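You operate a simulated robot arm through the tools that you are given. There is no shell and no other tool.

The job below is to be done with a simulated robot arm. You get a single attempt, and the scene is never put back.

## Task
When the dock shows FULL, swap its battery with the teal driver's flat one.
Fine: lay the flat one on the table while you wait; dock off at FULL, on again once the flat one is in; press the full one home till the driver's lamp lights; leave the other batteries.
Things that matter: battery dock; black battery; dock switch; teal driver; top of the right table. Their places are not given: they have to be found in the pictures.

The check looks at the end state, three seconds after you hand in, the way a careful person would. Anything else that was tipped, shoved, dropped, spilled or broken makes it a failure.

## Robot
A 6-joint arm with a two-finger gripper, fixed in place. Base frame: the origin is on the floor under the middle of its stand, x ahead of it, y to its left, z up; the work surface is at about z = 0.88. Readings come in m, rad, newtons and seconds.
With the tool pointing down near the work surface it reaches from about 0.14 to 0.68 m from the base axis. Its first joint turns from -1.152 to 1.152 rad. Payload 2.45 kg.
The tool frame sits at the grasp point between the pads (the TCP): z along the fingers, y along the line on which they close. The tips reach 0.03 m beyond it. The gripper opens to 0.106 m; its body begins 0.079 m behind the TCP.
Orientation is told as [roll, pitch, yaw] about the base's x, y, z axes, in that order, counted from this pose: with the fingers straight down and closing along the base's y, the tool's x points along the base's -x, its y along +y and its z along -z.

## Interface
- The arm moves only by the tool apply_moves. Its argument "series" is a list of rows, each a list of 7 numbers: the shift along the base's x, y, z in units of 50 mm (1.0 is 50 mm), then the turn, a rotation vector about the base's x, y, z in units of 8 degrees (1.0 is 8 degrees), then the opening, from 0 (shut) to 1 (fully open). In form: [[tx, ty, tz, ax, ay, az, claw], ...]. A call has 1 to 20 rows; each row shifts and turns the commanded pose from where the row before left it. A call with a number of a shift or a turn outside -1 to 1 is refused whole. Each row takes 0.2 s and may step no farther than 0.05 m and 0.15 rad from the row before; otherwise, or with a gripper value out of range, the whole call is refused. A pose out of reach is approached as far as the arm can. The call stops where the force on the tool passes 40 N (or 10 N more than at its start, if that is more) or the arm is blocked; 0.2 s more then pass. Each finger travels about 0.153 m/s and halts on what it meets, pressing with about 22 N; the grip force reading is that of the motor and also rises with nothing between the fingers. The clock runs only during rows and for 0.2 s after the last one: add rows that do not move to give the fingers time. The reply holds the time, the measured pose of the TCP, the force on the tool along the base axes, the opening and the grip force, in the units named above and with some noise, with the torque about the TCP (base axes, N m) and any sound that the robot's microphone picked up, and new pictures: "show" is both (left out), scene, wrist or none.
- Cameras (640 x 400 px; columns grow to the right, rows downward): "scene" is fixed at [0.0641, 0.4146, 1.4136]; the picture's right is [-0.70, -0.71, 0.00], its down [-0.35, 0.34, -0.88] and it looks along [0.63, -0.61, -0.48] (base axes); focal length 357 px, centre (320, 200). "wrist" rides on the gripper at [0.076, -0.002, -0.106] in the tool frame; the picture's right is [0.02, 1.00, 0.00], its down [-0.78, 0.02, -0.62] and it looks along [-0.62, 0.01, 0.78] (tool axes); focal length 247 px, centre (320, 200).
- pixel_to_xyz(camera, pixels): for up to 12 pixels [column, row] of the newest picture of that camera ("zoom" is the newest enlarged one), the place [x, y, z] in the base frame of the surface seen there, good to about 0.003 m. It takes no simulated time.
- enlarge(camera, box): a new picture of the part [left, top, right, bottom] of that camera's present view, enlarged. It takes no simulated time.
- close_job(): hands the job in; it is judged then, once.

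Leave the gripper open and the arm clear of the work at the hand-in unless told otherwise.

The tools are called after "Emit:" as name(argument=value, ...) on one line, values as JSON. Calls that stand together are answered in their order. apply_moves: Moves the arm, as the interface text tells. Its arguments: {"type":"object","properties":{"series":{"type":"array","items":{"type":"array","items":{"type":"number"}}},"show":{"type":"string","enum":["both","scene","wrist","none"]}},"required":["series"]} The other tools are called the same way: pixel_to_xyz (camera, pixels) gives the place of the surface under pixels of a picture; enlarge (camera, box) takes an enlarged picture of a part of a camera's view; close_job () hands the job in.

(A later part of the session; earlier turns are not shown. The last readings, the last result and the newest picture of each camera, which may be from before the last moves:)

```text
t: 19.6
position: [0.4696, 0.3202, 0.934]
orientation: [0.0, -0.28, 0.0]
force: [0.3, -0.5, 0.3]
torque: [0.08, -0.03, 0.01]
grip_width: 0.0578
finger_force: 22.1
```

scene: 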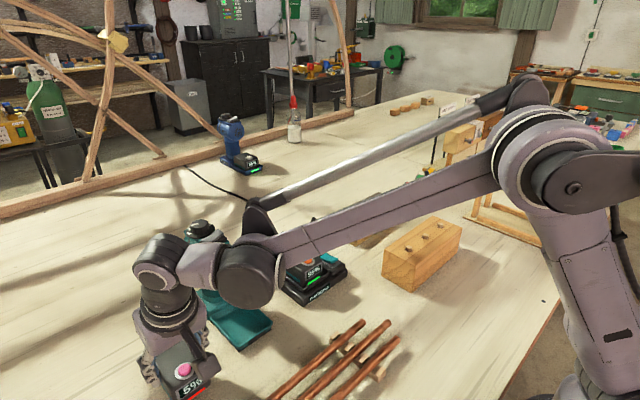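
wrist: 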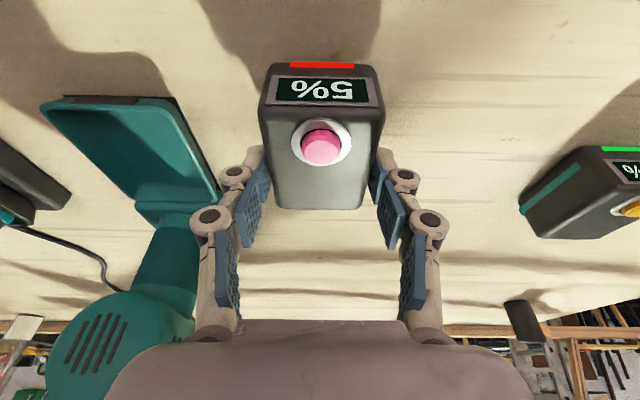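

The force dropped to about zero at TCP z=0.934, so the battery is resting on the table. I'll open, retreat upward, and check the dock.

Emit:
apply_moves(series=[[0, 0, 0, 0, 0, 0, 0.5], [0, 0, 0, 0, 0, 0, 0.78], [0, 0, 0.3, 0, 0, 0, 0.78], [0, 0, 0.8, 0, 0, 0, 0.78], [-0.5, -0.5, 0.6, 0, 0, 0, 0.78]], show="both")

Emit:
enlarge(camera="scene", box=[160, 230, 370, 400])

```text
t: 20.8
position: [0.4464, 0.2942, 1.0195]
orientation: [0.0, -0.281, 0.0]
force: [-1.1, 1.0, -0.3]
torque: [0.02, -0.01, 0.02]
grip_width: 0.0827
finger_force: 0.1
```

scene: 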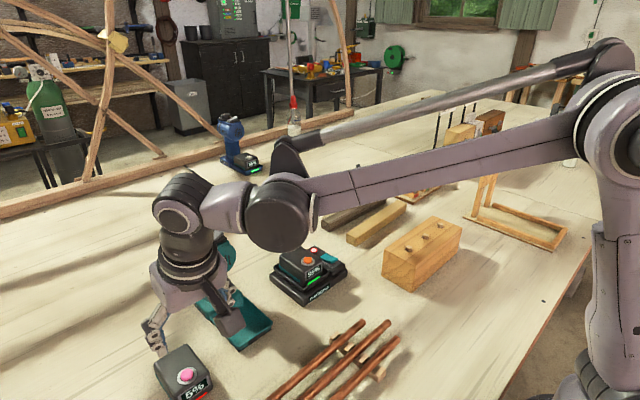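
wrist: 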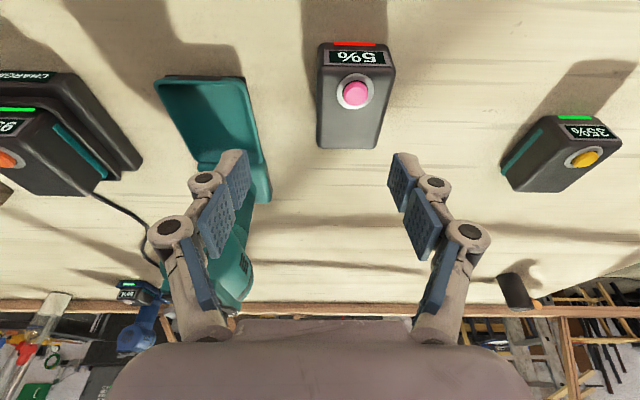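

```text
2.35 times, centred on (265, 315) of scene
```

zoom: 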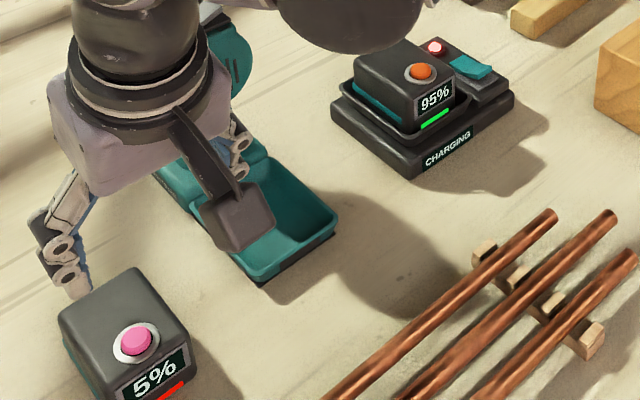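

The flat battery stands upright on the table and the driver is still in place. The dock still reads 95% CHARGING. I'll go up and over to wait above the dock switch with the fingers closed and pointing straight down.

Emit:
apply_moves(series=[[0, 0, 0.8, 0, 0, 0, 0.78], [0, -0.5, 0.6, 0, 0.5, 0, 0.5], [0, -0.85, 0, 0, 0.5, 0, 0.2], [0, -0.85, 0, 0, 0.5, 0, 0], [0, -0.85, 0, 0, 0.5, 0, 0], [0.15, -0.85, 0, 0, 0, 0, 0], [0.2, -0.85, 0, 0, 0, 0, 0], [0.2, -0.85, -0.3, 0, 0, 0, 0], [0.2, -0.95, -0.4, 0, 0, 0, 0], [0, 0, -0.5, 0, 0, 0, 0]], show="both")

Emit:
enlarge(camera="scene", box=[255, 230, 365, 310])

```text
refused: row 9 steps farther than a row can; nothing moved
```

```text
5.00 times, centred on (310, 270) of scene
```

zoom: 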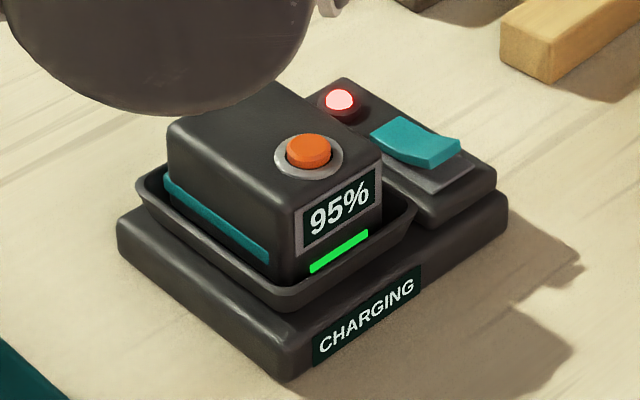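

Row 9 was slightly too long, so nothing moved. I'm sending it again with shorter steps.

Emit:
apply_moves(series=[[0, 0, 0.8, 0, 0, 0, 0.78], [0, -0.5, 0.6, 0, 0.5, 0, 0.5], [0, -0.85, 0, 0, 0.5, 0, 0.2], [0, -0.85, 0, 0, 0.5, 0, 0], [0, -0.85, 0, 0, 0.5, 0, 0], [0.15, -0.85, 0, 0, 0, 0, 0], [0.2, -0.85, 0, 0, 0, 0, 0], [0.2, -0.85, -0.3, 0, 0, 0, 0], [0.2, -0.8, -0.4, 0, 0, 0, 0], [0, -0.15, -0.5, 0, 0, 0, 0]], show="both")

Emit:
enlarge(camera="scene", box=[255, 230, 365, 310])

```text
t: 23.0
position: [0.4825, -0.034, 1.0282]
orientation: [-0.001, 0.002, 0.0]
force: [-0.1, 0.1, -0.8]
torque: [0.02, -0.04, 0.01]
grip_width: 0.0001
finger_force: 22.4
```

scene: 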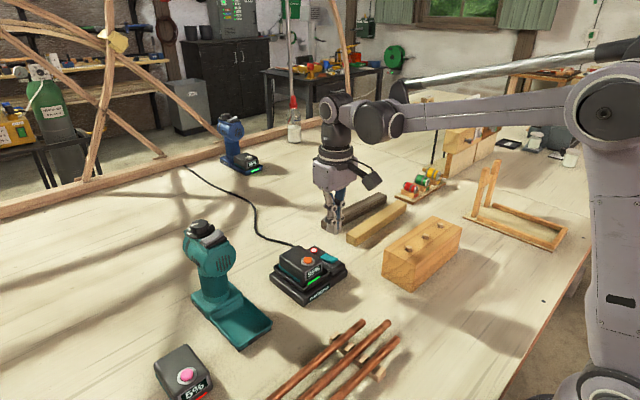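
wrist: 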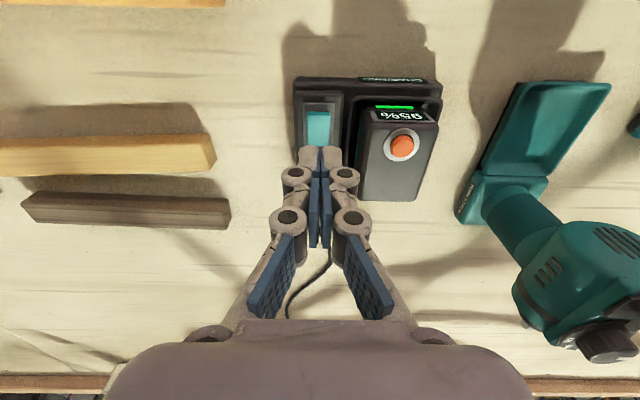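

```text
5.00 times, centred on (310, 270) of scene
```

zoom: 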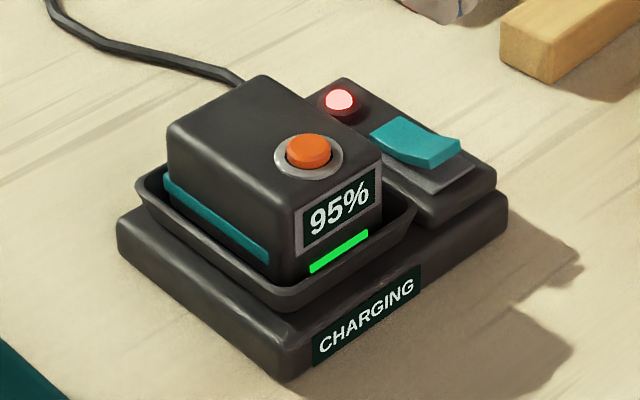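

The dock view is clear and still shows 95% CHARGING. I'll lower to about 18 mm above the raised end of the rocker and wait there, checking the display.

Emit:
apply_moves(series=[[0, 0, -0.5, 0, 0, 0, 0], [0, 0, -0.5, 0, 0, 0, 0], [0, 0, 0, 0, 0, 0, 0], [0, 0, 0, 0, 0, 0, 0], [0, 0, 0, 0, 0, 0, 0], [0, 0, 0, 0, 0, 0, 0], [0, 0, 0, 0, 0, 0, 0]], show="both")

Emit:
enlarge(camera="scene", box=[255, 230, 365, 310])

```text
t: 24.6
position: [0.4832, -0.0327, 0.978]
orientation: [-0.002, -0.001, -0.001]
force: [-0.2, -0.1, 1.2]
torque: [0.01, 0.01, 0.01]
grip_width: 0.0
finger_force: 22.1
```

scene: 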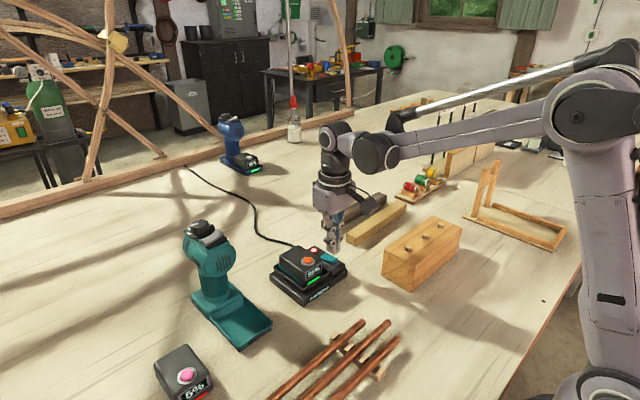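
wrist: 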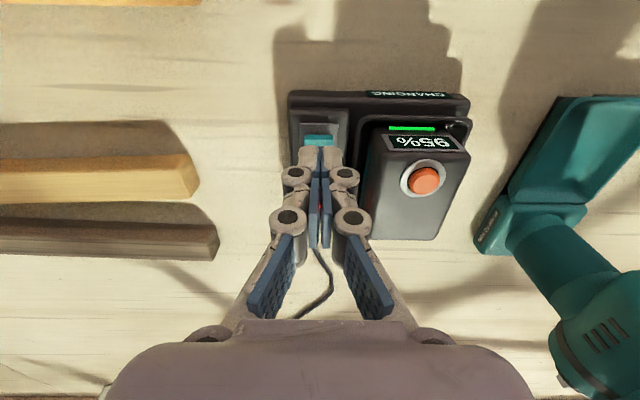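

```text
5.00 times, centred on (310, 270) of scene
```

zoom: 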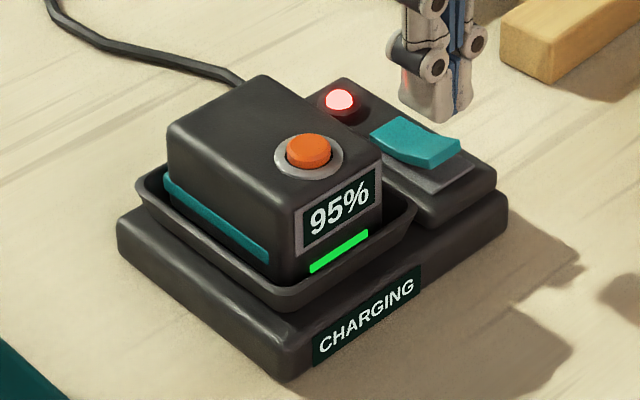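

The tips hover over the raised rocker end. I'll wait in short stretches and read the dock.

Emit:
apply_moves(series=[[0, 0, 0, 0, 0, 0, 0], [0, 0, 0, 0, 0, 0, 0], [0, 0, 0, 0, 0, 0, 0], [0, 0, 0, 0, 0, 0, 0], [0, 0, 0, 0, 0, 0, 0], [0, 0, 0, 0, 0, 0, 0], [0, 0, 0, 0, 0, 0, 0], [0, 0, 0, 0, 0, 0, 0], [0, 0, 0, 0, 0, 0, 0], [0, 0, 0, 0, 0, 0, 0], [0, 0, 0, 0, 0, 0, 0], [0, 0, 0, 0, 0, 0, 0], [0, 0, 0, 0, 0, 0, 0], [0, 0, 0, 0, 0, 0, 0], [0, 0, 0, 0, 0, 0, 0], [0, 0, 0, 0, 0, 0, 0], [0, 0, 0, 0, 0, 0, 0], [0, 0, 0, 0, 0, 0, 0], [0, 0, 0, 0, 0, 0, 0], [0, 0, 0, 0, 0, 0, 0]], show="none")

Emit:
enlarge(camera="scene", box=[255, 230, 365, 310])

```text
t: 28.8
position: [0.4827, -0.0323, 0.978]
orientation: [0.001, 0.0, 0.0]
force: [-0.2, -0.1, 0.1]
torque: [0.05, -0.04, -0.01]
grip_width: 0.0
finger_force: 22.1
```

```text
5.00 times, centred on (310, 270) of scene
```

zoom: 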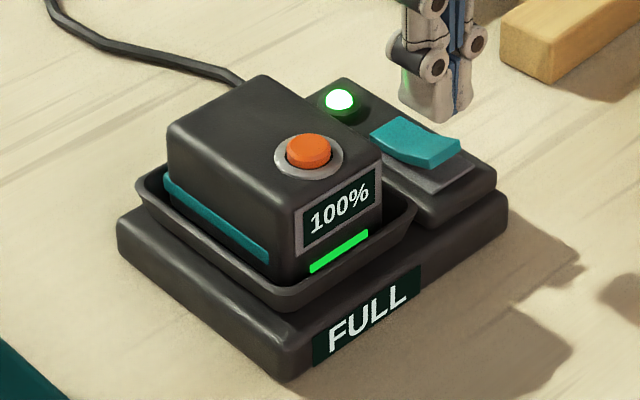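

The dock now reads FULL / 100% with a green lamp. I'm pressing the rocker's raised near end straight down.

Emit:
apply_moves(series=[[0, 0, -0.2, 0, 0, 0, 0], [0, 0, -0.1, 0, 0, 0, 0], [0, 0, -0.06, 0, 0, 0, 0], [0, 0, -0.06, 0, 0, 0, 0], [0, 0, -0.06, 0, 0, 0, 0]], show="none")

Emit:
enlarge(camera="scene", box=[255, 230, 365, 310])

```text
t: 30.0
position: [0.4835, -0.0335, 0.9548]
orientation: [-0.002, 0.0, -0.001]
force: [0.7, 0.6, 0.2]
torque: [-0.02, 0.0, -0.02]
grip_width: 0.0064
finger_force: 28.2
```

```text
5.00 times, centred on (310, 270) of scene
```

zoom: 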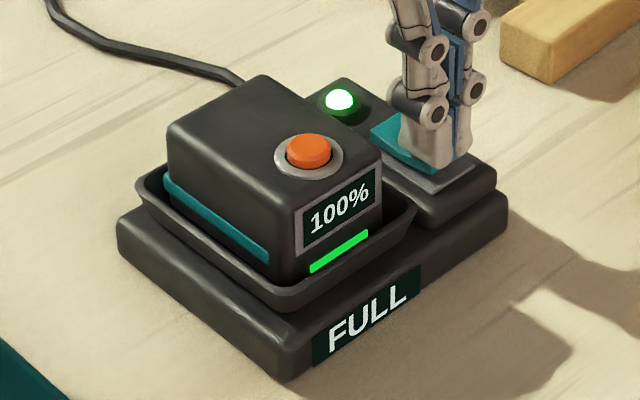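

It hasn't switched yet, and the force is still near zero. I'll press a little further in small steps.

Emit:
apply_moves(series=[[0, 0, -0.05, 0, 0, 0, 0], [0, 0, -0.05, 0, 0, 0, 0], [0, 0, 0, 0, 0, 0, 0]], show="none")

Emit:
enlarge(camera="scene", box=[255, 230, 365, 310])

```text
t: 30.8
position: [0.4829, -0.0327, 0.9504]
orientation: [0.0, 0.0, 0.0]
force: [-0.4, -1.9, 11.6]
torque: [-0.04, -0.1, -0.08]
grip_width: 0.0062
finger_force: 28.8
```

```text
5.00 times, centred on (310, 270) of scene
```

zoom: 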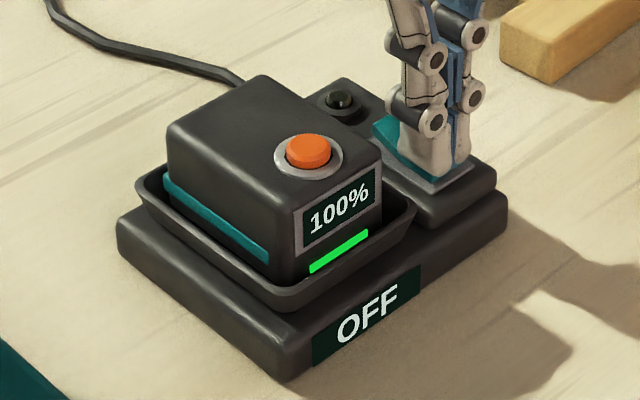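

The dock now reads OFF and its lamp is out. I'll raise clear and move above the orange button to release that battery's latch the same way.

Emit:
apply_moves(series=[[0, 0, 0.4, 0, 0, 0, 0], [0, 0, 0.8, 0, 0, 0, 0], [0.1, 0.7, 0.1, 0, 0, 0, 0], [0, 0.67, 0, 0, 0, 0, 0], [0, 0, 0, 0, 0, 0, 0]], show="both")

Emit:
enlarge(camera="scene", box=[255, 230, 365, 310])

Emit:
pixel_to_xyz(camera="zoom", pixels=[[308, 140], [308, 150], [292, 150], [325, 150], [308, 160], [250, 120], [200, 130], [260, 90], [290, 200], [140, 190], [290, 300], [410, 215]])

```text
t: 32.0
position: [0.4877, 0.037, 1.0156]
orientation: [-0.001, 0.001, 0.001]
force: [-0.1, 0.5, -0.1]
torque: [0.03, 0.01, 0.02]
grip_width: 0.0
finger_force: 28.0
```

scene: 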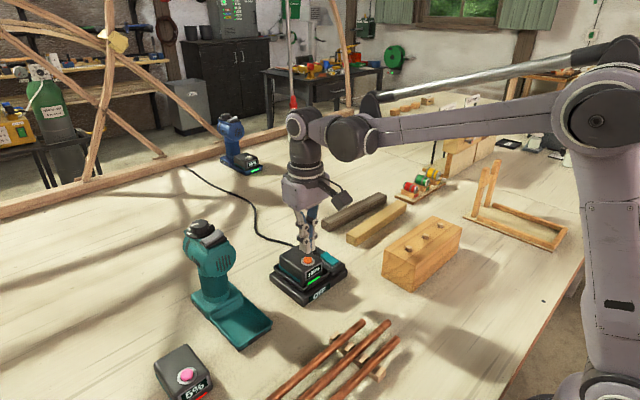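
wrist: 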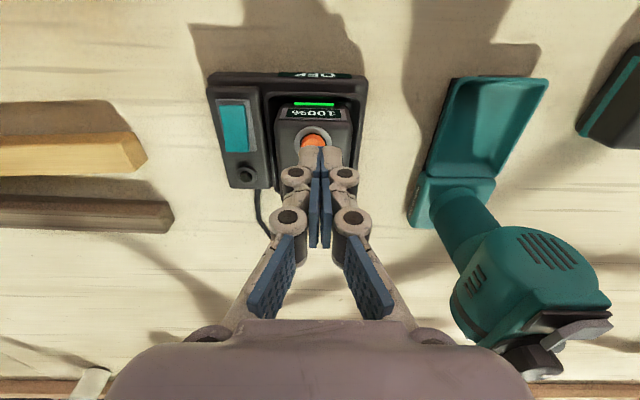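

```text
5.00 times, centred on (310, 270) of scene
```

zoom: 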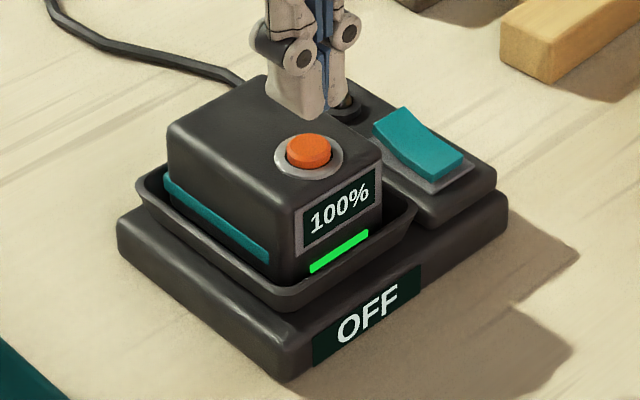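

```text
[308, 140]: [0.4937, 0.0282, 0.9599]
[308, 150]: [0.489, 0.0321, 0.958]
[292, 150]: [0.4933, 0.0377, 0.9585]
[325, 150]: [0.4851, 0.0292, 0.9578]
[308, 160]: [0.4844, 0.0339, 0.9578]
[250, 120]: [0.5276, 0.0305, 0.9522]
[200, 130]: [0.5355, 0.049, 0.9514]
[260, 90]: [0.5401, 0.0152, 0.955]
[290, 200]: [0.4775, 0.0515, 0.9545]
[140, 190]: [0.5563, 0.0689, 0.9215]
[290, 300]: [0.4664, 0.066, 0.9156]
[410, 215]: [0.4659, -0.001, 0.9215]
```

The switch is clearly tipped and the dock is OFF. The orange button's centre is at about (0.4885, 0.0335), top z≈0.959. I'm pressing it gently until it clicks.

Emit:
apply_moves(series=[[0.02, -0.06, -0.4, 0, 0, 0, 0], [0, 0, -0.1, 0, 0, 0, 0], [0, 0, -0.06, 0, 0, 0, 0], [0, 0, -0.05, 0, 0, 0, 0], [0, 0, -0.03, 0, 0, 0, 0]], show="none")

```text
t: 33.2
position: [0.4881, 0.0341, 0.9822]
orientation: [0.0, -0.001, 0.0]
force: [-1.8, -2.7, 9.9]
torque: [-0.09, 0.01, 0.0]
grip_width: 0.0061
finger_force: 21.5
heard: click
```

Click heard. I'm rising, tilting back to the same 16° grasp pose, opening to about 0.068 so the finger stays clear of the switch, and lining up over the battery.

Emit:
apply_moves(series=[[0, 0, 0.4, 0, 0, 0, 0], [0, 0, 0.4, 0, -1, 0, 0.3], [0.42, 0, 0, 0, -1, 0, 0.64], [0, 0, 0, 0, 0, 0, 0.64], [0, 0, -0.4, 0, 0, 0, 0.64]], show="both")

Emit:
pixel_to_xyz(camera="wrist", pixels=[[320, 110], [320, 140], [320, 160], [290, 140], [350, 140], [320, 60], [240, 150], [400, 150]])

```text
t: 34.4
position: [0.5113, 0.0329, 1.0052]
orientation: [-0.001, -0.281, 0.001]
force: [-1.1, 0.6, -0.5]
torque: [-0.03, -0.01, 0.02]
grip_width: 0.0678
finger_force: 0.0
```

scene: 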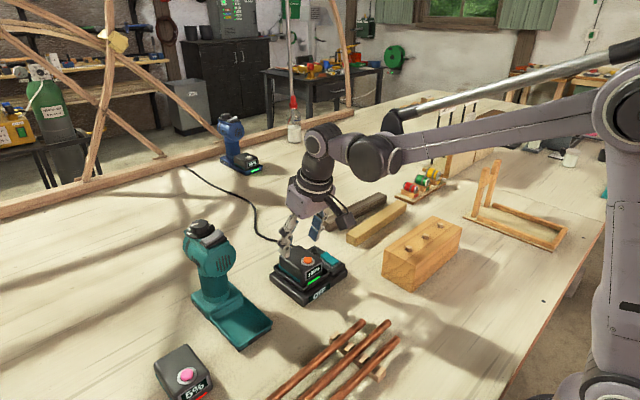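
wrist: 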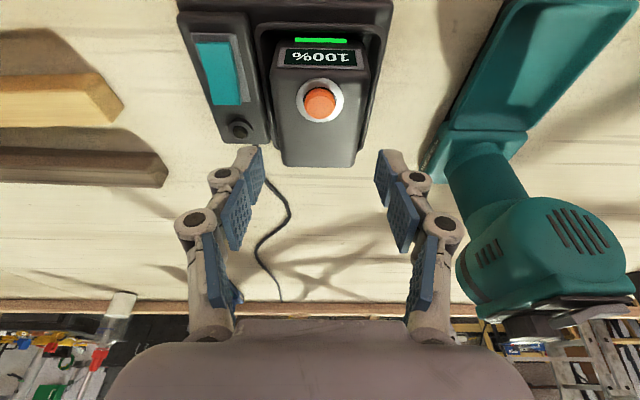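

```text
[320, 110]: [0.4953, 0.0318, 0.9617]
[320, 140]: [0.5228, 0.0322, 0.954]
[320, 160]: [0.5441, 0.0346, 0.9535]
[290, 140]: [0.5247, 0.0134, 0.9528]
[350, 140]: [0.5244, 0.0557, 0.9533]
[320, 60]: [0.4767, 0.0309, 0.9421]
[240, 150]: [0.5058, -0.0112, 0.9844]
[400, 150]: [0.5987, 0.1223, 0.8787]
```

Alignment looks good, with the battery centred between the fingers. I'm descending and closing.

Emit:
apply_moves(series=[[0, 0, -0.43, 0, 0, 0, 0.64], [0, 0, -0.43, 0, 0, 0, 0.64], [0, 0, 0, 0, 0, 0, 0.4], [0, 0, 0, 0, 0, 0, 0.3], [0, 0, 0, 0, 0, 0, 0.3]], show="both")

```text
t: 35.6
position: [0.5121, 0.0314, 0.9616]
orientation: [0.0, -0.281, -0.001]
force: [1.7, 1.3, 16.7]
torque: [0.03, -0.18, -0.02]
grip_width: 0.0578
finger_force: 22.2
```

scene: 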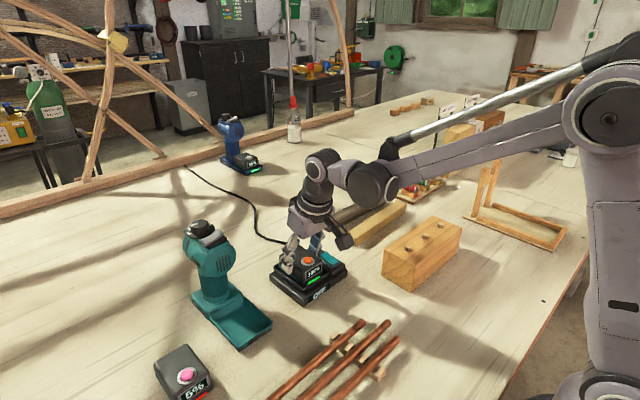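
wrist: 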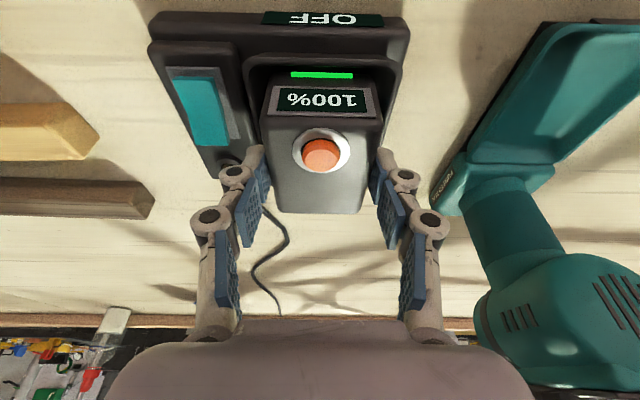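

It's gripped at 0.0578 m. I'm lifting slowly and checking that the dock stays put.

Emit:
apply_moves(series=[[0, 0, 0.06, 0, 0, 0, 0.3], [0, 0, 0.06, 0, 0, 0, 0.3], [0, 0, 0.06, 0, 0, 0, 0.3], [0, 0, 0.06, 0, 0, 0, 0.3]], show="both")

Emit:
enlarge(camera="scene", box=[255, 230, 365, 310])

```text
t: 36.6
position: [0.5087, 0.0345, 0.9727]
orientation: [-0.001, -0.279, -0.001]
force: [0.7, 0.4, -4.3]
torque: [0.01, -0.01, 0.01]
grip_width: 0.0574
finger_force: 21.9
```

scene: 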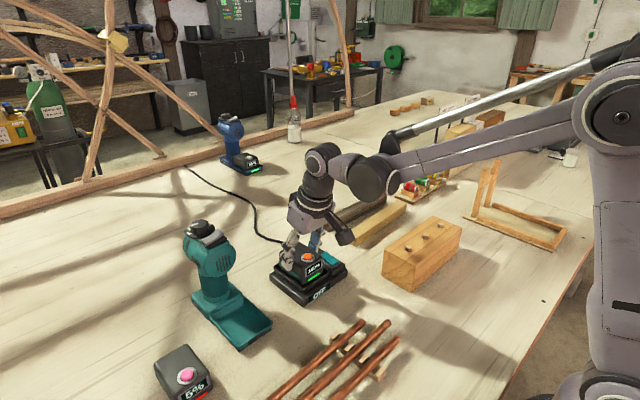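
wrist: 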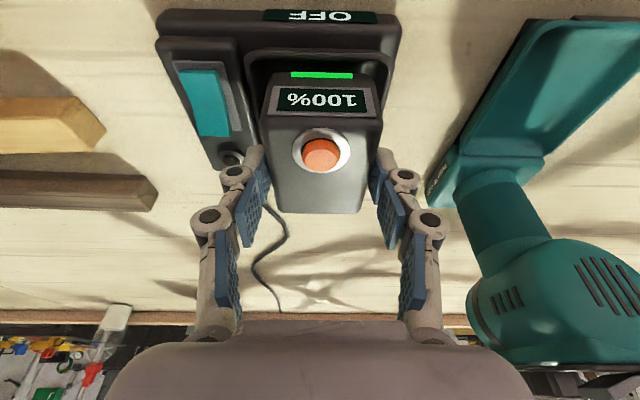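

```text
5.00 times, centred on (310, 270) of scene
```

zoom: 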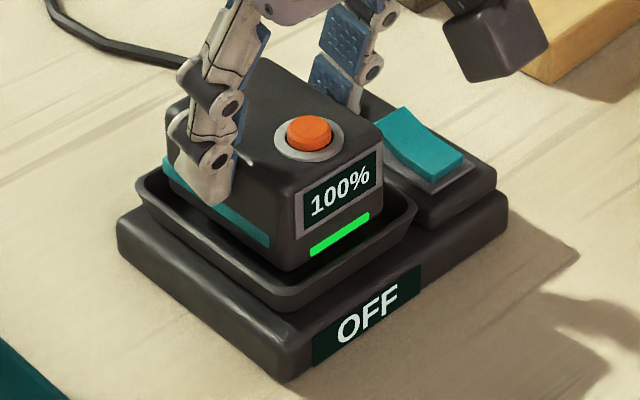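

Only the battery rises, so the dock stays. I'll raise it well clear, then measure the driver's empty tray before inserting.

Emit:
apply_moves(series=[[0, 0, 0.2, 0, 0, 0, 0.3], [0, 0, 0.5, 0, 0, 0, 0.3], [-0.3, 0, 0.7, 0, 0, 0, 0.3], [-0.6, 0, 0.3, 0, 0, 0, 0.3], [-0.5, 0, 0, 0, 0, 0, 0.3]], show="both")

Emit:
enlarge(camera="scene", box=[180, 270, 290, 355])

Emit:
pixel_to_xyz(camera="zoom", pixels=[[250, 200], [300, 180], [350, 230], [400, 280], [330, 300], [280, 250], [200, 250], [250, 300], [300, 345], [320, 365], [430, 270], [380, 210]])

```text
t: 37.8
position: [0.4397, 0.034, 1.0551]
orientation: [0.0, -0.279, -0.001]
force: [0.0, -0.7, -3.6]
torque: [-0.04, 0.0, 0.03]
grip_width: 0.0577
finger_force: 22.5
```

scene: 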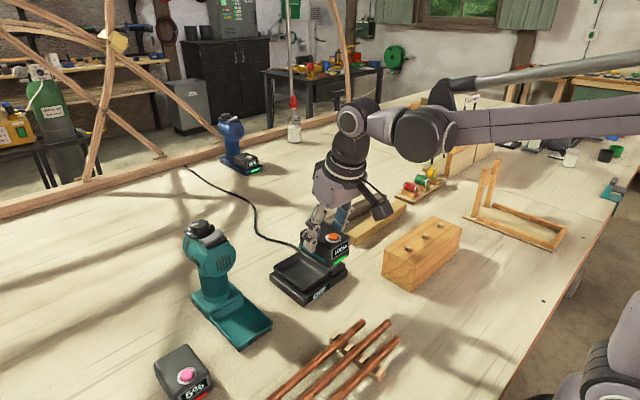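
wrist: 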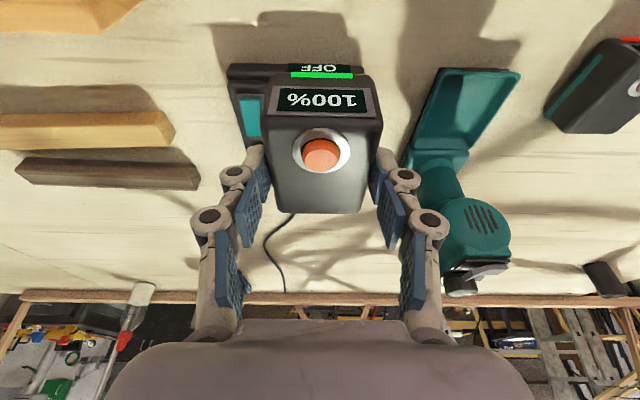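

```text
4.71 times, centred on (235, 312) of scene
```

zoom: 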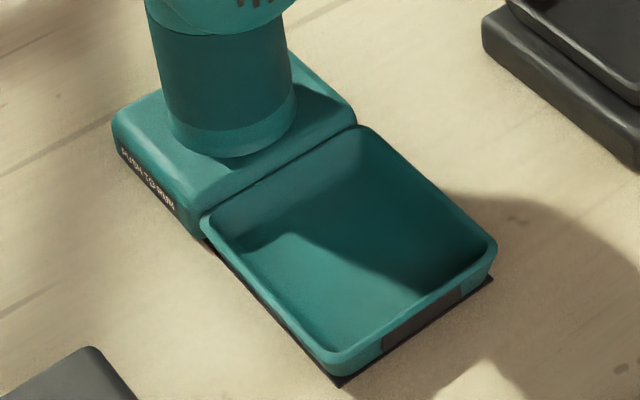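

```text
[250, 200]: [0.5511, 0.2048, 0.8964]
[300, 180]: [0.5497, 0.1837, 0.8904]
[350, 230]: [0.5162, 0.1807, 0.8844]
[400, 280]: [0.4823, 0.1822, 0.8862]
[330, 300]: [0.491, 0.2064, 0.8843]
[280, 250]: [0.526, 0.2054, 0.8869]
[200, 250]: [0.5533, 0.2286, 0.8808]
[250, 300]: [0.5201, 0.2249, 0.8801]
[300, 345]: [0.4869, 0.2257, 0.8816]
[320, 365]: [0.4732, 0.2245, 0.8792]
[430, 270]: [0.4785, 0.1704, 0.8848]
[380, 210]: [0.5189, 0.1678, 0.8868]
```

The tray floor is at z≈0.885. I'll now measure its rim corners to confirm the tray centre.

Emit:
pixel_to_xyz(camera="zoom", pixels=[[204, 222], [335, 356], [494, 250], [366, 130], [270, 292], [430, 185], [415, 305], [285, 175], [225, 215], [345, 345], [480, 250], [368, 145]])

Emit:
pixel_to_xyz(camera="wrist", pixels=[[441, 70], [518, 72], [405, 150], [466, 155], [423, 110], [493, 112], [480, 71], [435, 152]])

```text
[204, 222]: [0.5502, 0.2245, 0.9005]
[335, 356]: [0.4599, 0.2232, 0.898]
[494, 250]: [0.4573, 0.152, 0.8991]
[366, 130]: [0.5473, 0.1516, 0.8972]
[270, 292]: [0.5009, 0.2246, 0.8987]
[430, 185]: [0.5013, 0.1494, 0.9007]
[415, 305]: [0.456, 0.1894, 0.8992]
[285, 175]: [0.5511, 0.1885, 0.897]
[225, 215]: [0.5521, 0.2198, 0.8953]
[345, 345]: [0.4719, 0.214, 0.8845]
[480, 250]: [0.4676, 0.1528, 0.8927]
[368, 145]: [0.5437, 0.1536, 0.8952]
```

```text
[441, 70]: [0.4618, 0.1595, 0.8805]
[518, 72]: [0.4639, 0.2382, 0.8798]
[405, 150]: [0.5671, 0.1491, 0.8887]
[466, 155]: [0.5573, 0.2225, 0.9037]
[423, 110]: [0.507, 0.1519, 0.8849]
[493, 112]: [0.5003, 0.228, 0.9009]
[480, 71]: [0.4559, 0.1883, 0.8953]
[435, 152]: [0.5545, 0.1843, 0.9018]
```

The tray's rim spans y≈0.151–0.2245 and x≈0.456–0.552 and is unrotated, so the seat is where it was. I'm carrying the full battery over in front of the driver and lowering to just above rim height.

Emit:
apply_moves(series=[[0.08, 0.775, 0, 0, 0, 0, 0.3], [0.08, 0.775, 0, 0, 0, 0, 0.3], [0.08, 0.775, 0, 0, 0, 0, 0.3], [0.08, 0.775, 0, 0, 0, 0, 0.3], [0, 0, -0.8, 0, 0, 0, 0.3], [0, 0, -0.78, 0, 0, 0, 0.3], [0, 0, 0, 0, 0, 0, 0.3]], show="both")

Emit:
enlarge(camera="scene", box=[170, 230, 300, 360])

```text
t: 39.4
position: [0.4573, 0.1877, 0.9779]
orientation: [0.0, -0.278, 0.0]
force: [-0.1, -0.6, -2.3]
torque: [0.0, 0.01, 0.03]
grip_width: 0.0574
finger_force: 21.8
```

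scene: 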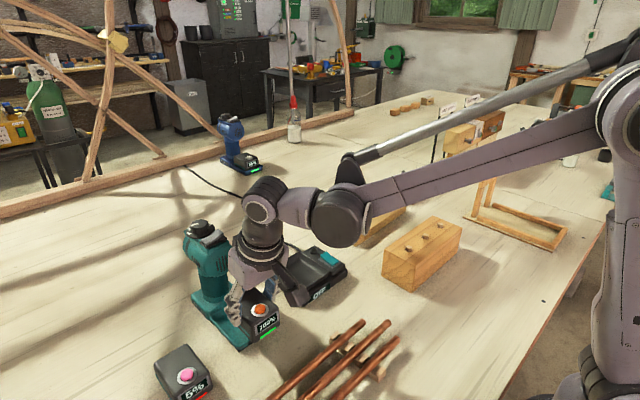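
wrist: 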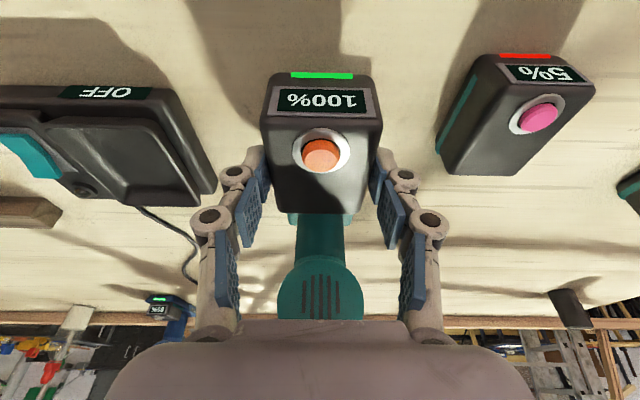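

```text
3.08 times, centred on (235, 295) of scene
```

zoom: 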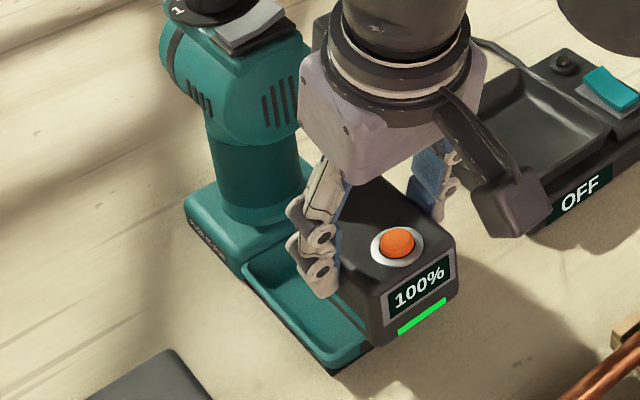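

The battery bottom is about 2 cm above the rim. I'm sliding it forward over the tray at a slightly lower height to stay below the head.

Emit:
apply_moves(series=[[0, 0.02, -0.1, 0, 0, 0, 0.3], [0.33, 0, 0, 0, 0, 0, 0.3], [0.33, 0, 0, 0, 0, 0, 0.3], [0.3, 0, 0, 0, 0, 0, 0.3], [0, 0, 0, 0, 0, 0, 0.3]], show="both")

Emit:
enlarge(camera="scene", box=[170, 230, 300, 360])

```text
t: 40.6
position: [0.5043, 0.1878, 0.9712]
orientation: [0.0, -0.279, -0.002]
force: [0.3, 0.7, -3.6]
torque: [-0.02, 0.02, 0.0]
grip_width: 0.0576
finger_force: 22.2
```

scene: 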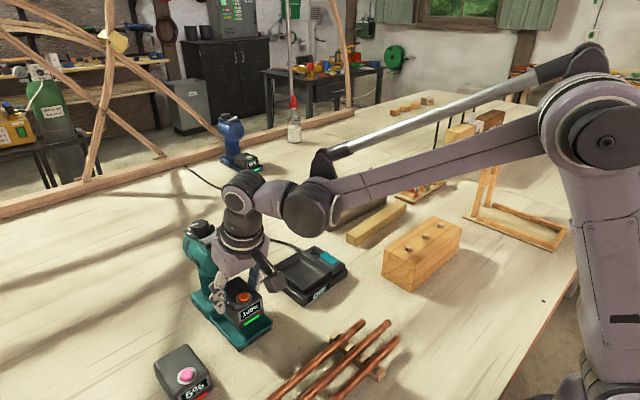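
wrist: 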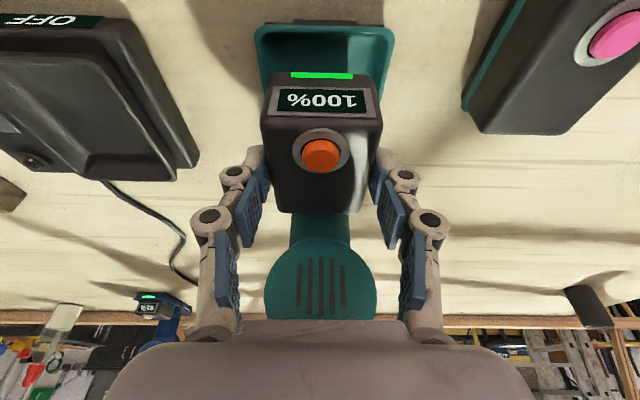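

```text
3.08 times, centred on (235, 295) of scene
```

zoom: 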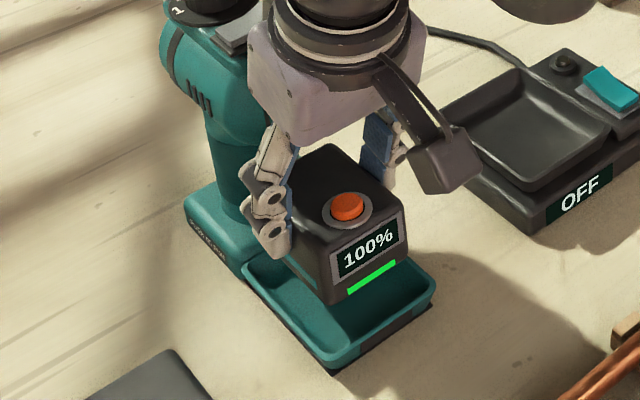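

The battery is lined up over the tray. I'm lowering it into the seat in steps.

Emit:
apply_moves(series=[[0, 0.02, -0.15, 0, 0, 0, 0.3], [0, 0, -0.15, 0, 0, 0, 0.3], [0, 0, -0.1, 0, 0, 0, 0.3], [0, 0, -0.1, 0, 0, 0, 0.3], [0, 0, -0.05, 0, 0, 0, 0.3]], show="wrist")

```text
t: 41.8
position: [0.504, 0.1902, 0.946]
orientation: [-0.001, -0.279, 0.0]
force: [0.8, -0.8, -3.0]
torque: [-0.01, 0.01, -0.01]
grip_width: 0.0573
finger_force: 21.5
```

wrist: 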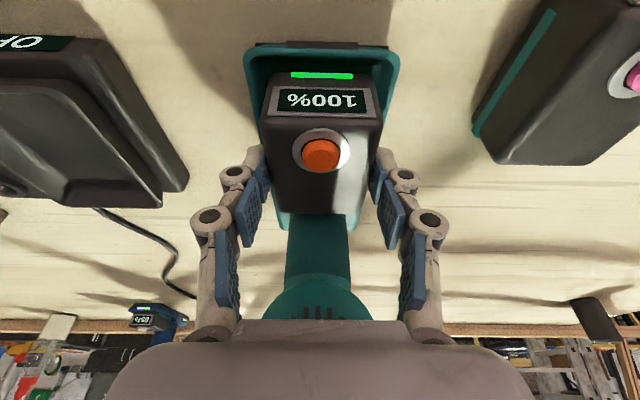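

No contact yet and it's going in centred. I'm continuing down in small steps to seat it.

Emit:
apply_moves(series=[[0, 0, -0.06, 0, 0, 0, 0.3], [0, 0, -0.06, 0, 0, 0, 0.3], [0, 0, 0, 0, 0, 0, 0.3]], show="none")

```text
t: 42.6
position: [0.5053, 0.1907, 0.9388]
orientation: [0.0, -0.279, 0.0]
force: [-1.8, -0.6, 1.1]
torque: [0.03, -0.13, -0.05]
grip_width: 0.0576
finger_force: 22.1
```

Contact is beginning (+1 N). I'm pressing further while listening for the latch click.

Emit:
apply_moves(series=[[0, 0, -0.03, 0, 0, 0, 0.3], [0, 0, -0.03, 0, 0, 0, 0.3], [0, 0, 0, 0, 0, 0, 0.3]], show="wrist")

Emit:
enlarge(camera="scene", box=[190, 280, 290, 360])

```text
t: 43.4
position: [0.5051, 0.1896, 0.9376]
orientation: [0.0, -0.279, 0.001]
force: [-7.8, -6.3, 14.9]
torque: [-0.23, 0.1, -0.05]
grip_width: 0.0578
finger_force: 22.2
```

wrist: 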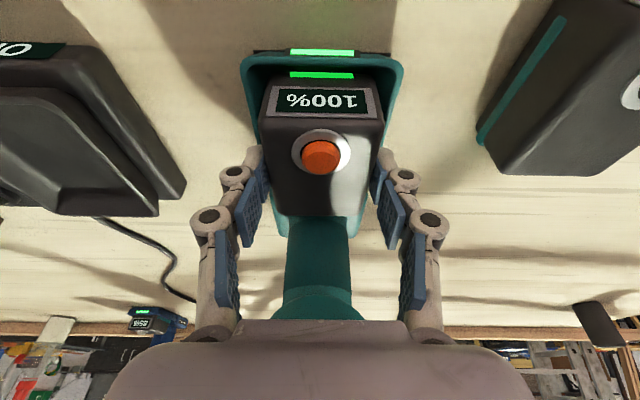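

```text
5.00 times, centred on (240, 320) of scene
```

zoom: 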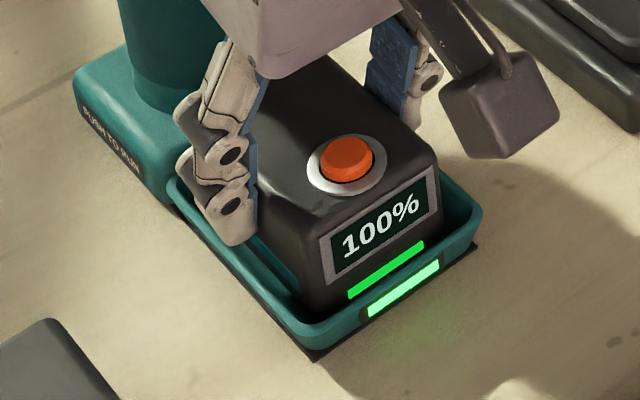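

The driver's lamp bar at the tray front is lit green. I'll ease off, open, and retreat up and back, then check that the lamp stays on.

Emit:
apply_moves(series=[[0, 0, 0.02, 0, 0, 0, 0.3], [0, 0, 0, 0, 0, 0, 0.55], [0, 0, 0, 0, 0, 0, 0.78], [0, 0, 0.4, 0, 0, 0, 0.78], [-0.2, 0, 0.8, 0, 0, 0, 0.78], [-0.5, 0, 0.6, 0, 0, 0, 0.78]], show="both")

Emit:
enlarge(camera="scene", box=[160, 220, 370, 400])

Emit:
pixel_to_xyz(camera="wrist", pixels=[[320, 130], [320, 110], [300, 125], [345, 125]])

```text
t: 44.8
position: [0.4703, 0.1891, 1.0273]
orientation: [-0.002, -0.277, 0.001]
force: [0.4, -0.5, 0.7]
torque: [-0.01, 0.0, -0.02]
grip_width: 0.0828
finger_force: 0.1
```

scene: 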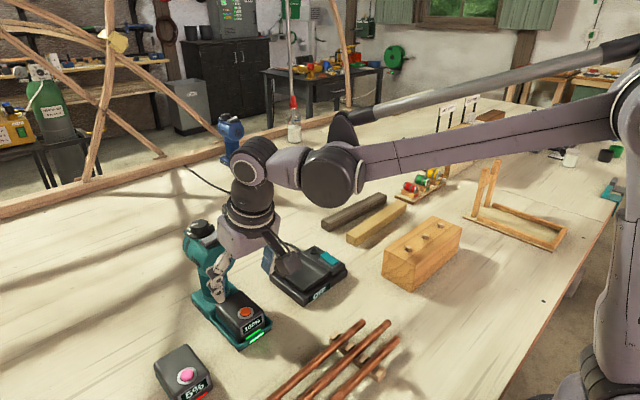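
wrist: 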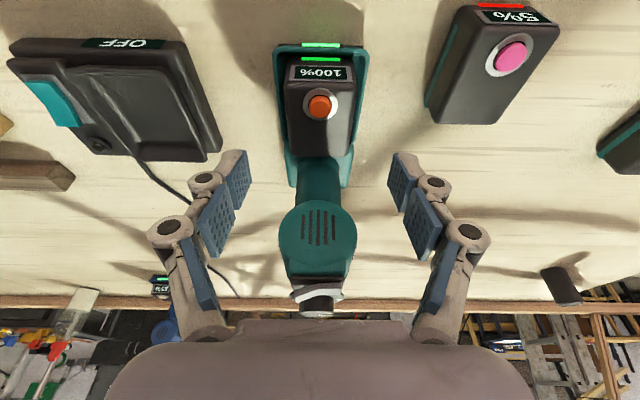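

```text
2.22 times, centred on (265, 310) of scene
```

zoom: 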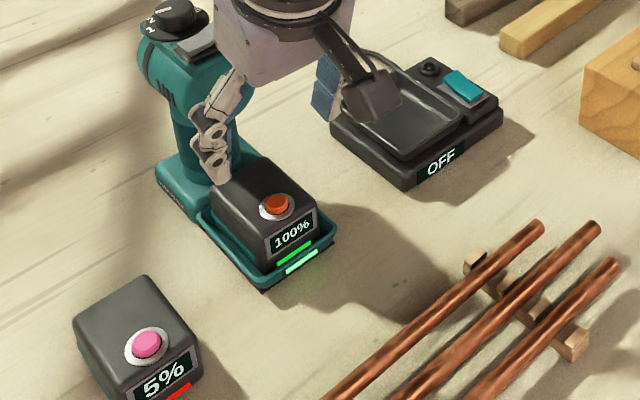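

```text
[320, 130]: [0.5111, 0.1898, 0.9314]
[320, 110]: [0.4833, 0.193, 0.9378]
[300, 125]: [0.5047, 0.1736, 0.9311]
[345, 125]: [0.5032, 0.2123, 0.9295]
```

The lamp stays green after release. The flat battery is still standing at about (0.47, 0.32). I'm going back to pick it up at the same pose I released it from.

Emit:
apply_moves(series=[[0, 0.65, 0.2, 0, 0, 0, 0.78], [0, 0.65, 0, 0, 0, 0, 0.78], [0, 0.65, 0, 0, 0, 0, 0.78], [0, 0.67, -0.2, 0, 0, 0, 0.78], [0, 0, -0.6, 0, 0, 0, 0.78], [0, 0, -0.6, 0, 0, 0, 0.78]], show="both")

Emit:
pixel_to_xyz(camera="wrist", pixels=[[320, 144], [285, 140], [356, 140], [320, 120], [320, 172], [320, 100]])

```text
t: 46.2
position: [0.47, 0.325, 0.9676]
orientation: [0.001, -0.279, 0.002]
force: [0.3, 0.3, 0.2]
torque: [-0.01, 0.02, -0.01]
grip_width: 0.0825
finger_force: 0.1
```

scene: 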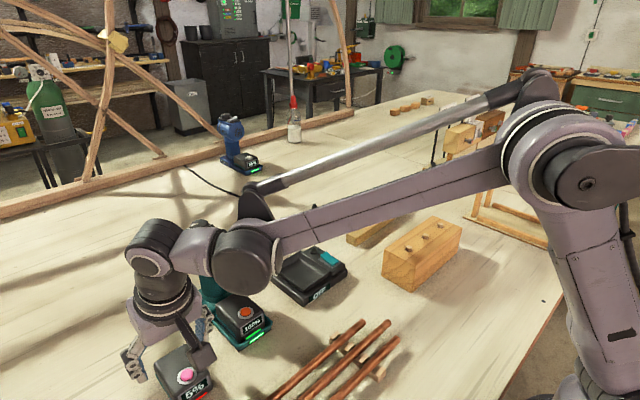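
wrist: 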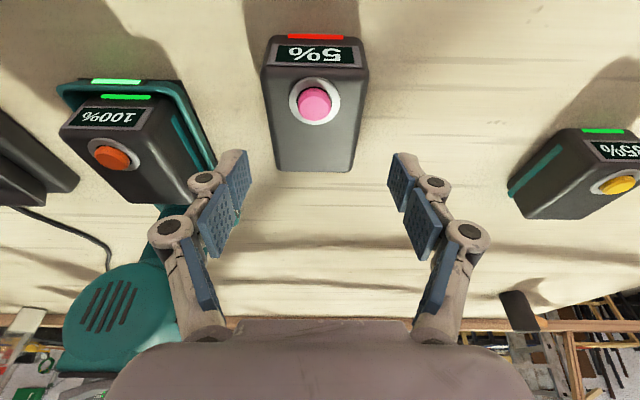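

```text
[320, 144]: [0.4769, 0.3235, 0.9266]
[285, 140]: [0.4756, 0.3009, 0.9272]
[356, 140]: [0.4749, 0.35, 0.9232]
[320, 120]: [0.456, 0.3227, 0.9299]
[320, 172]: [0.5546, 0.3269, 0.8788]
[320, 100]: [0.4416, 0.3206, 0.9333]
```

The battery is about 3 mm to the right of my centre. I'm correcting, descending and closing on it.

Emit:
apply_moves(series=[[0, -0.06, -0.35, 0, 0, 0, 0.78], [0, 0, -0.31, 0, 0, 0, 0.78], [0, 0, 0, 0, 0, 0, 0.45], [0, 0, 0, 0, 0, 0, 0.3], [0, 0, 0, 0, 0, 0, 0.3]], show="wrist")

```text
t: 47.4
position: [0.47, 0.3207, 0.9356]
orientation: [0.001, -0.28, 0.001]
force: [-0.6, 1.1, 6.8]
torque: [0.01, -0.02, 0.08]
grip_width: 0.0577
finger_force: 22.3
```

wrist: 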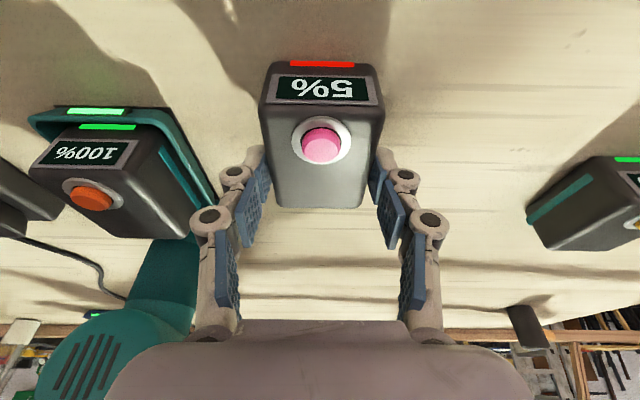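

I have a good grip. I'll measure the button in hand and the dock's empty tray to set the insertion offsets.

Emit:
pixel_to_xyz(camera="wrist", pixels=[[321, 145], [312, 145], [330, 145], [320, 68], [320, 200], [320, 206], [320, 185]])

Emit:
enlarge(camera="scene", box=[255, 230, 365, 310])

Emit:
pixel_to_xyz(camera="zoom", pixels=[[140, 185], [290, 300], [412, 215], [265, 110], [210, 245], [350, 260], [240, 180], [300, 220], [200, 145], [280, 150], [340, 160], [150, 190]])

```text
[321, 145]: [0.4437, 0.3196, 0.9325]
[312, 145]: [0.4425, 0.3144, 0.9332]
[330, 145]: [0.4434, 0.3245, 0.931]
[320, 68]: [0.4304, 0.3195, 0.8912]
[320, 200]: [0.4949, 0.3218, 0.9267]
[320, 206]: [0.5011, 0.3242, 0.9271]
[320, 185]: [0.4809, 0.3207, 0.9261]
```

```text
5.00 times, centred on (310, 270) of scene
```

zoom: 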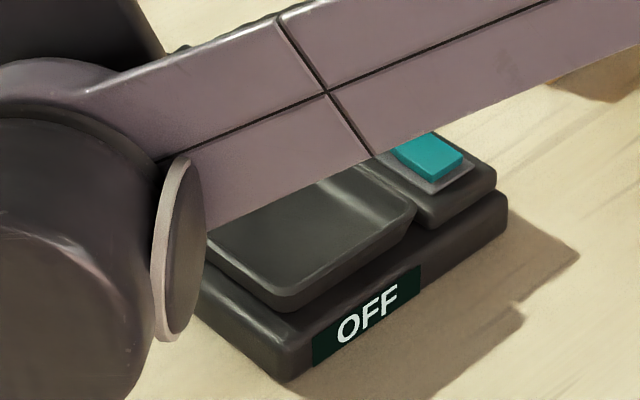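

```text
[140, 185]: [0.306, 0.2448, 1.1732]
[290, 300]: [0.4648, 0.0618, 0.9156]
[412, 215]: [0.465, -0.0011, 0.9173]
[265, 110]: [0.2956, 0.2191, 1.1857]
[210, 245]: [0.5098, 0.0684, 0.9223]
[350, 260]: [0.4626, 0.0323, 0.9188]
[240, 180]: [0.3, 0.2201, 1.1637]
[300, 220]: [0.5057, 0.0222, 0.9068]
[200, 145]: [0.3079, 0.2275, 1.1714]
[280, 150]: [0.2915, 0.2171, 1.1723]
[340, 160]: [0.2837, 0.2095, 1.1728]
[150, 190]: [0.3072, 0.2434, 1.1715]
```

In hand the button sits about 26 mm behind the TCP, against about 21 mm for the other battery. The dock insertion TCP should therefore be near (0.515, 0.034), seated at z≈0.962. I'm lifting and carrying it around the front of the driver to the dock.

Emit:
apply_moves(series=[[0, 0, 0.2, 0, 0, 0, 0.3], [0, 0, 0.6, 0, 0, 0, 0.3], [0, 0, 0.8, 0, 0, 0, 0.3], [-0.3, 0, 0.8, 0, 0, 0, 0.3], [-0.3, -0.5, 0.2, 0, 0, 0, 0.3], [0, -0.8, 0, 0, 0, 0, 0.3], [0, -0.8, 0, 0, 0, 0, 0.3], [0, -0.8, 0, 0, 0, 0, 0.3], [0, -0.8, 0, 0, 0, 0, 0.3], [0, -0.8, 0, 0, 0, 0, 0.3], [0, -0.8, 0, 0, 0, 0, 0.3], [0, -0.43, 0, 0, 0, 0, 0.3], [0, 0, 0, 0, 0, 0, 0.3]], show="both")

Emit:
enlarge(camera="scene", box=[175, 230, 365, 360])

```text
t: 50.2
position: [0.4386, 0.0316, 1.066]
orientation: [0.001, -0.279, 0.001]
force: [0.6, 0.4, -3.5]
torque: [-0.01, 0.01, 0.03]
grip_width: 0.0577
finger_force: 21.6
```

scene: 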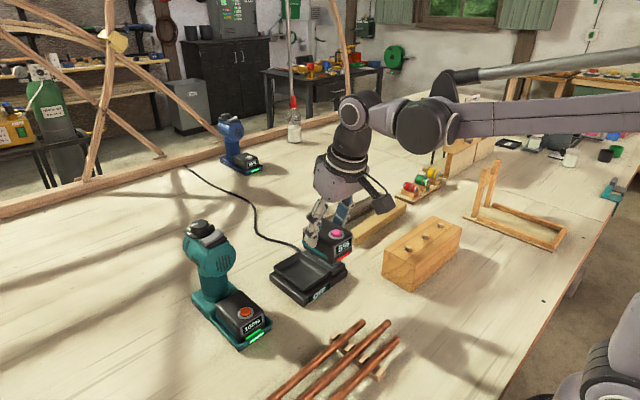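
wrist: 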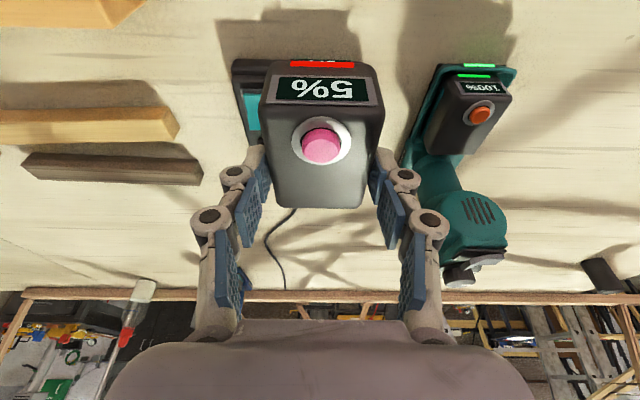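

```text
3.08 times, centred on (270, 295) of scene
```

zoom: 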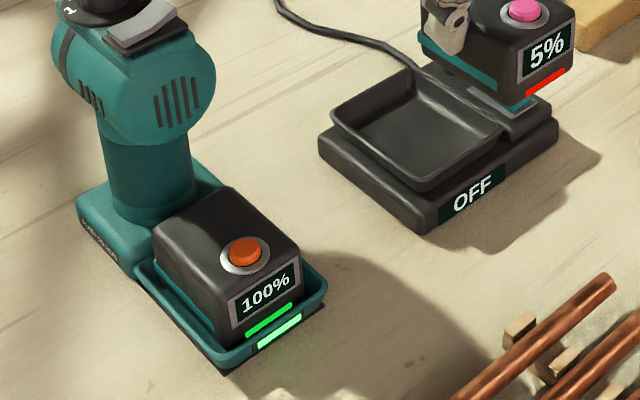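

The driver's lamp remains lit. I'll measure the dock tray's rim and the held battery's button before inserting.

Emit:
pixel_to_xyz(camera="zoom", pixels=[[334, 112], [424, 186], [501, 138], [408, 72], [378, 148], [465, 160], [370, 90], [420, 110], [410, 140], [450, 130], [380, 115], [455, 105]])

Emit:
pixel_to_xyz(camera="wrist", pixels=[[321, 146], [312, 146], [330, 146], [320, 185], [320, 200], [320, 206], [270, 150], [375, 150]])

```text
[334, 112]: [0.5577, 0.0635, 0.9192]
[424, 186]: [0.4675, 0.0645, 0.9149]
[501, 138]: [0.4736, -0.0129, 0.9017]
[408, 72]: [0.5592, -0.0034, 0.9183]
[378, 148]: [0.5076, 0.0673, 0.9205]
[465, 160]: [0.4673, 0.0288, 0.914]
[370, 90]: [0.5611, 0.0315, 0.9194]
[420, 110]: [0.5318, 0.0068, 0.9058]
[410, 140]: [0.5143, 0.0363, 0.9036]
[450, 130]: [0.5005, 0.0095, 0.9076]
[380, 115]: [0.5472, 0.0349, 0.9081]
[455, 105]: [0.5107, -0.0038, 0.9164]
```

```text
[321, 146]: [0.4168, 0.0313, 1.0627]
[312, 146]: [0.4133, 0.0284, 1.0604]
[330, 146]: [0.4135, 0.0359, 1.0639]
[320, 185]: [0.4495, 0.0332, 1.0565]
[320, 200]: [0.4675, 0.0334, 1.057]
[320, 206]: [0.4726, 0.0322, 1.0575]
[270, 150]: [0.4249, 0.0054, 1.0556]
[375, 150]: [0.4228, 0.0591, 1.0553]
```

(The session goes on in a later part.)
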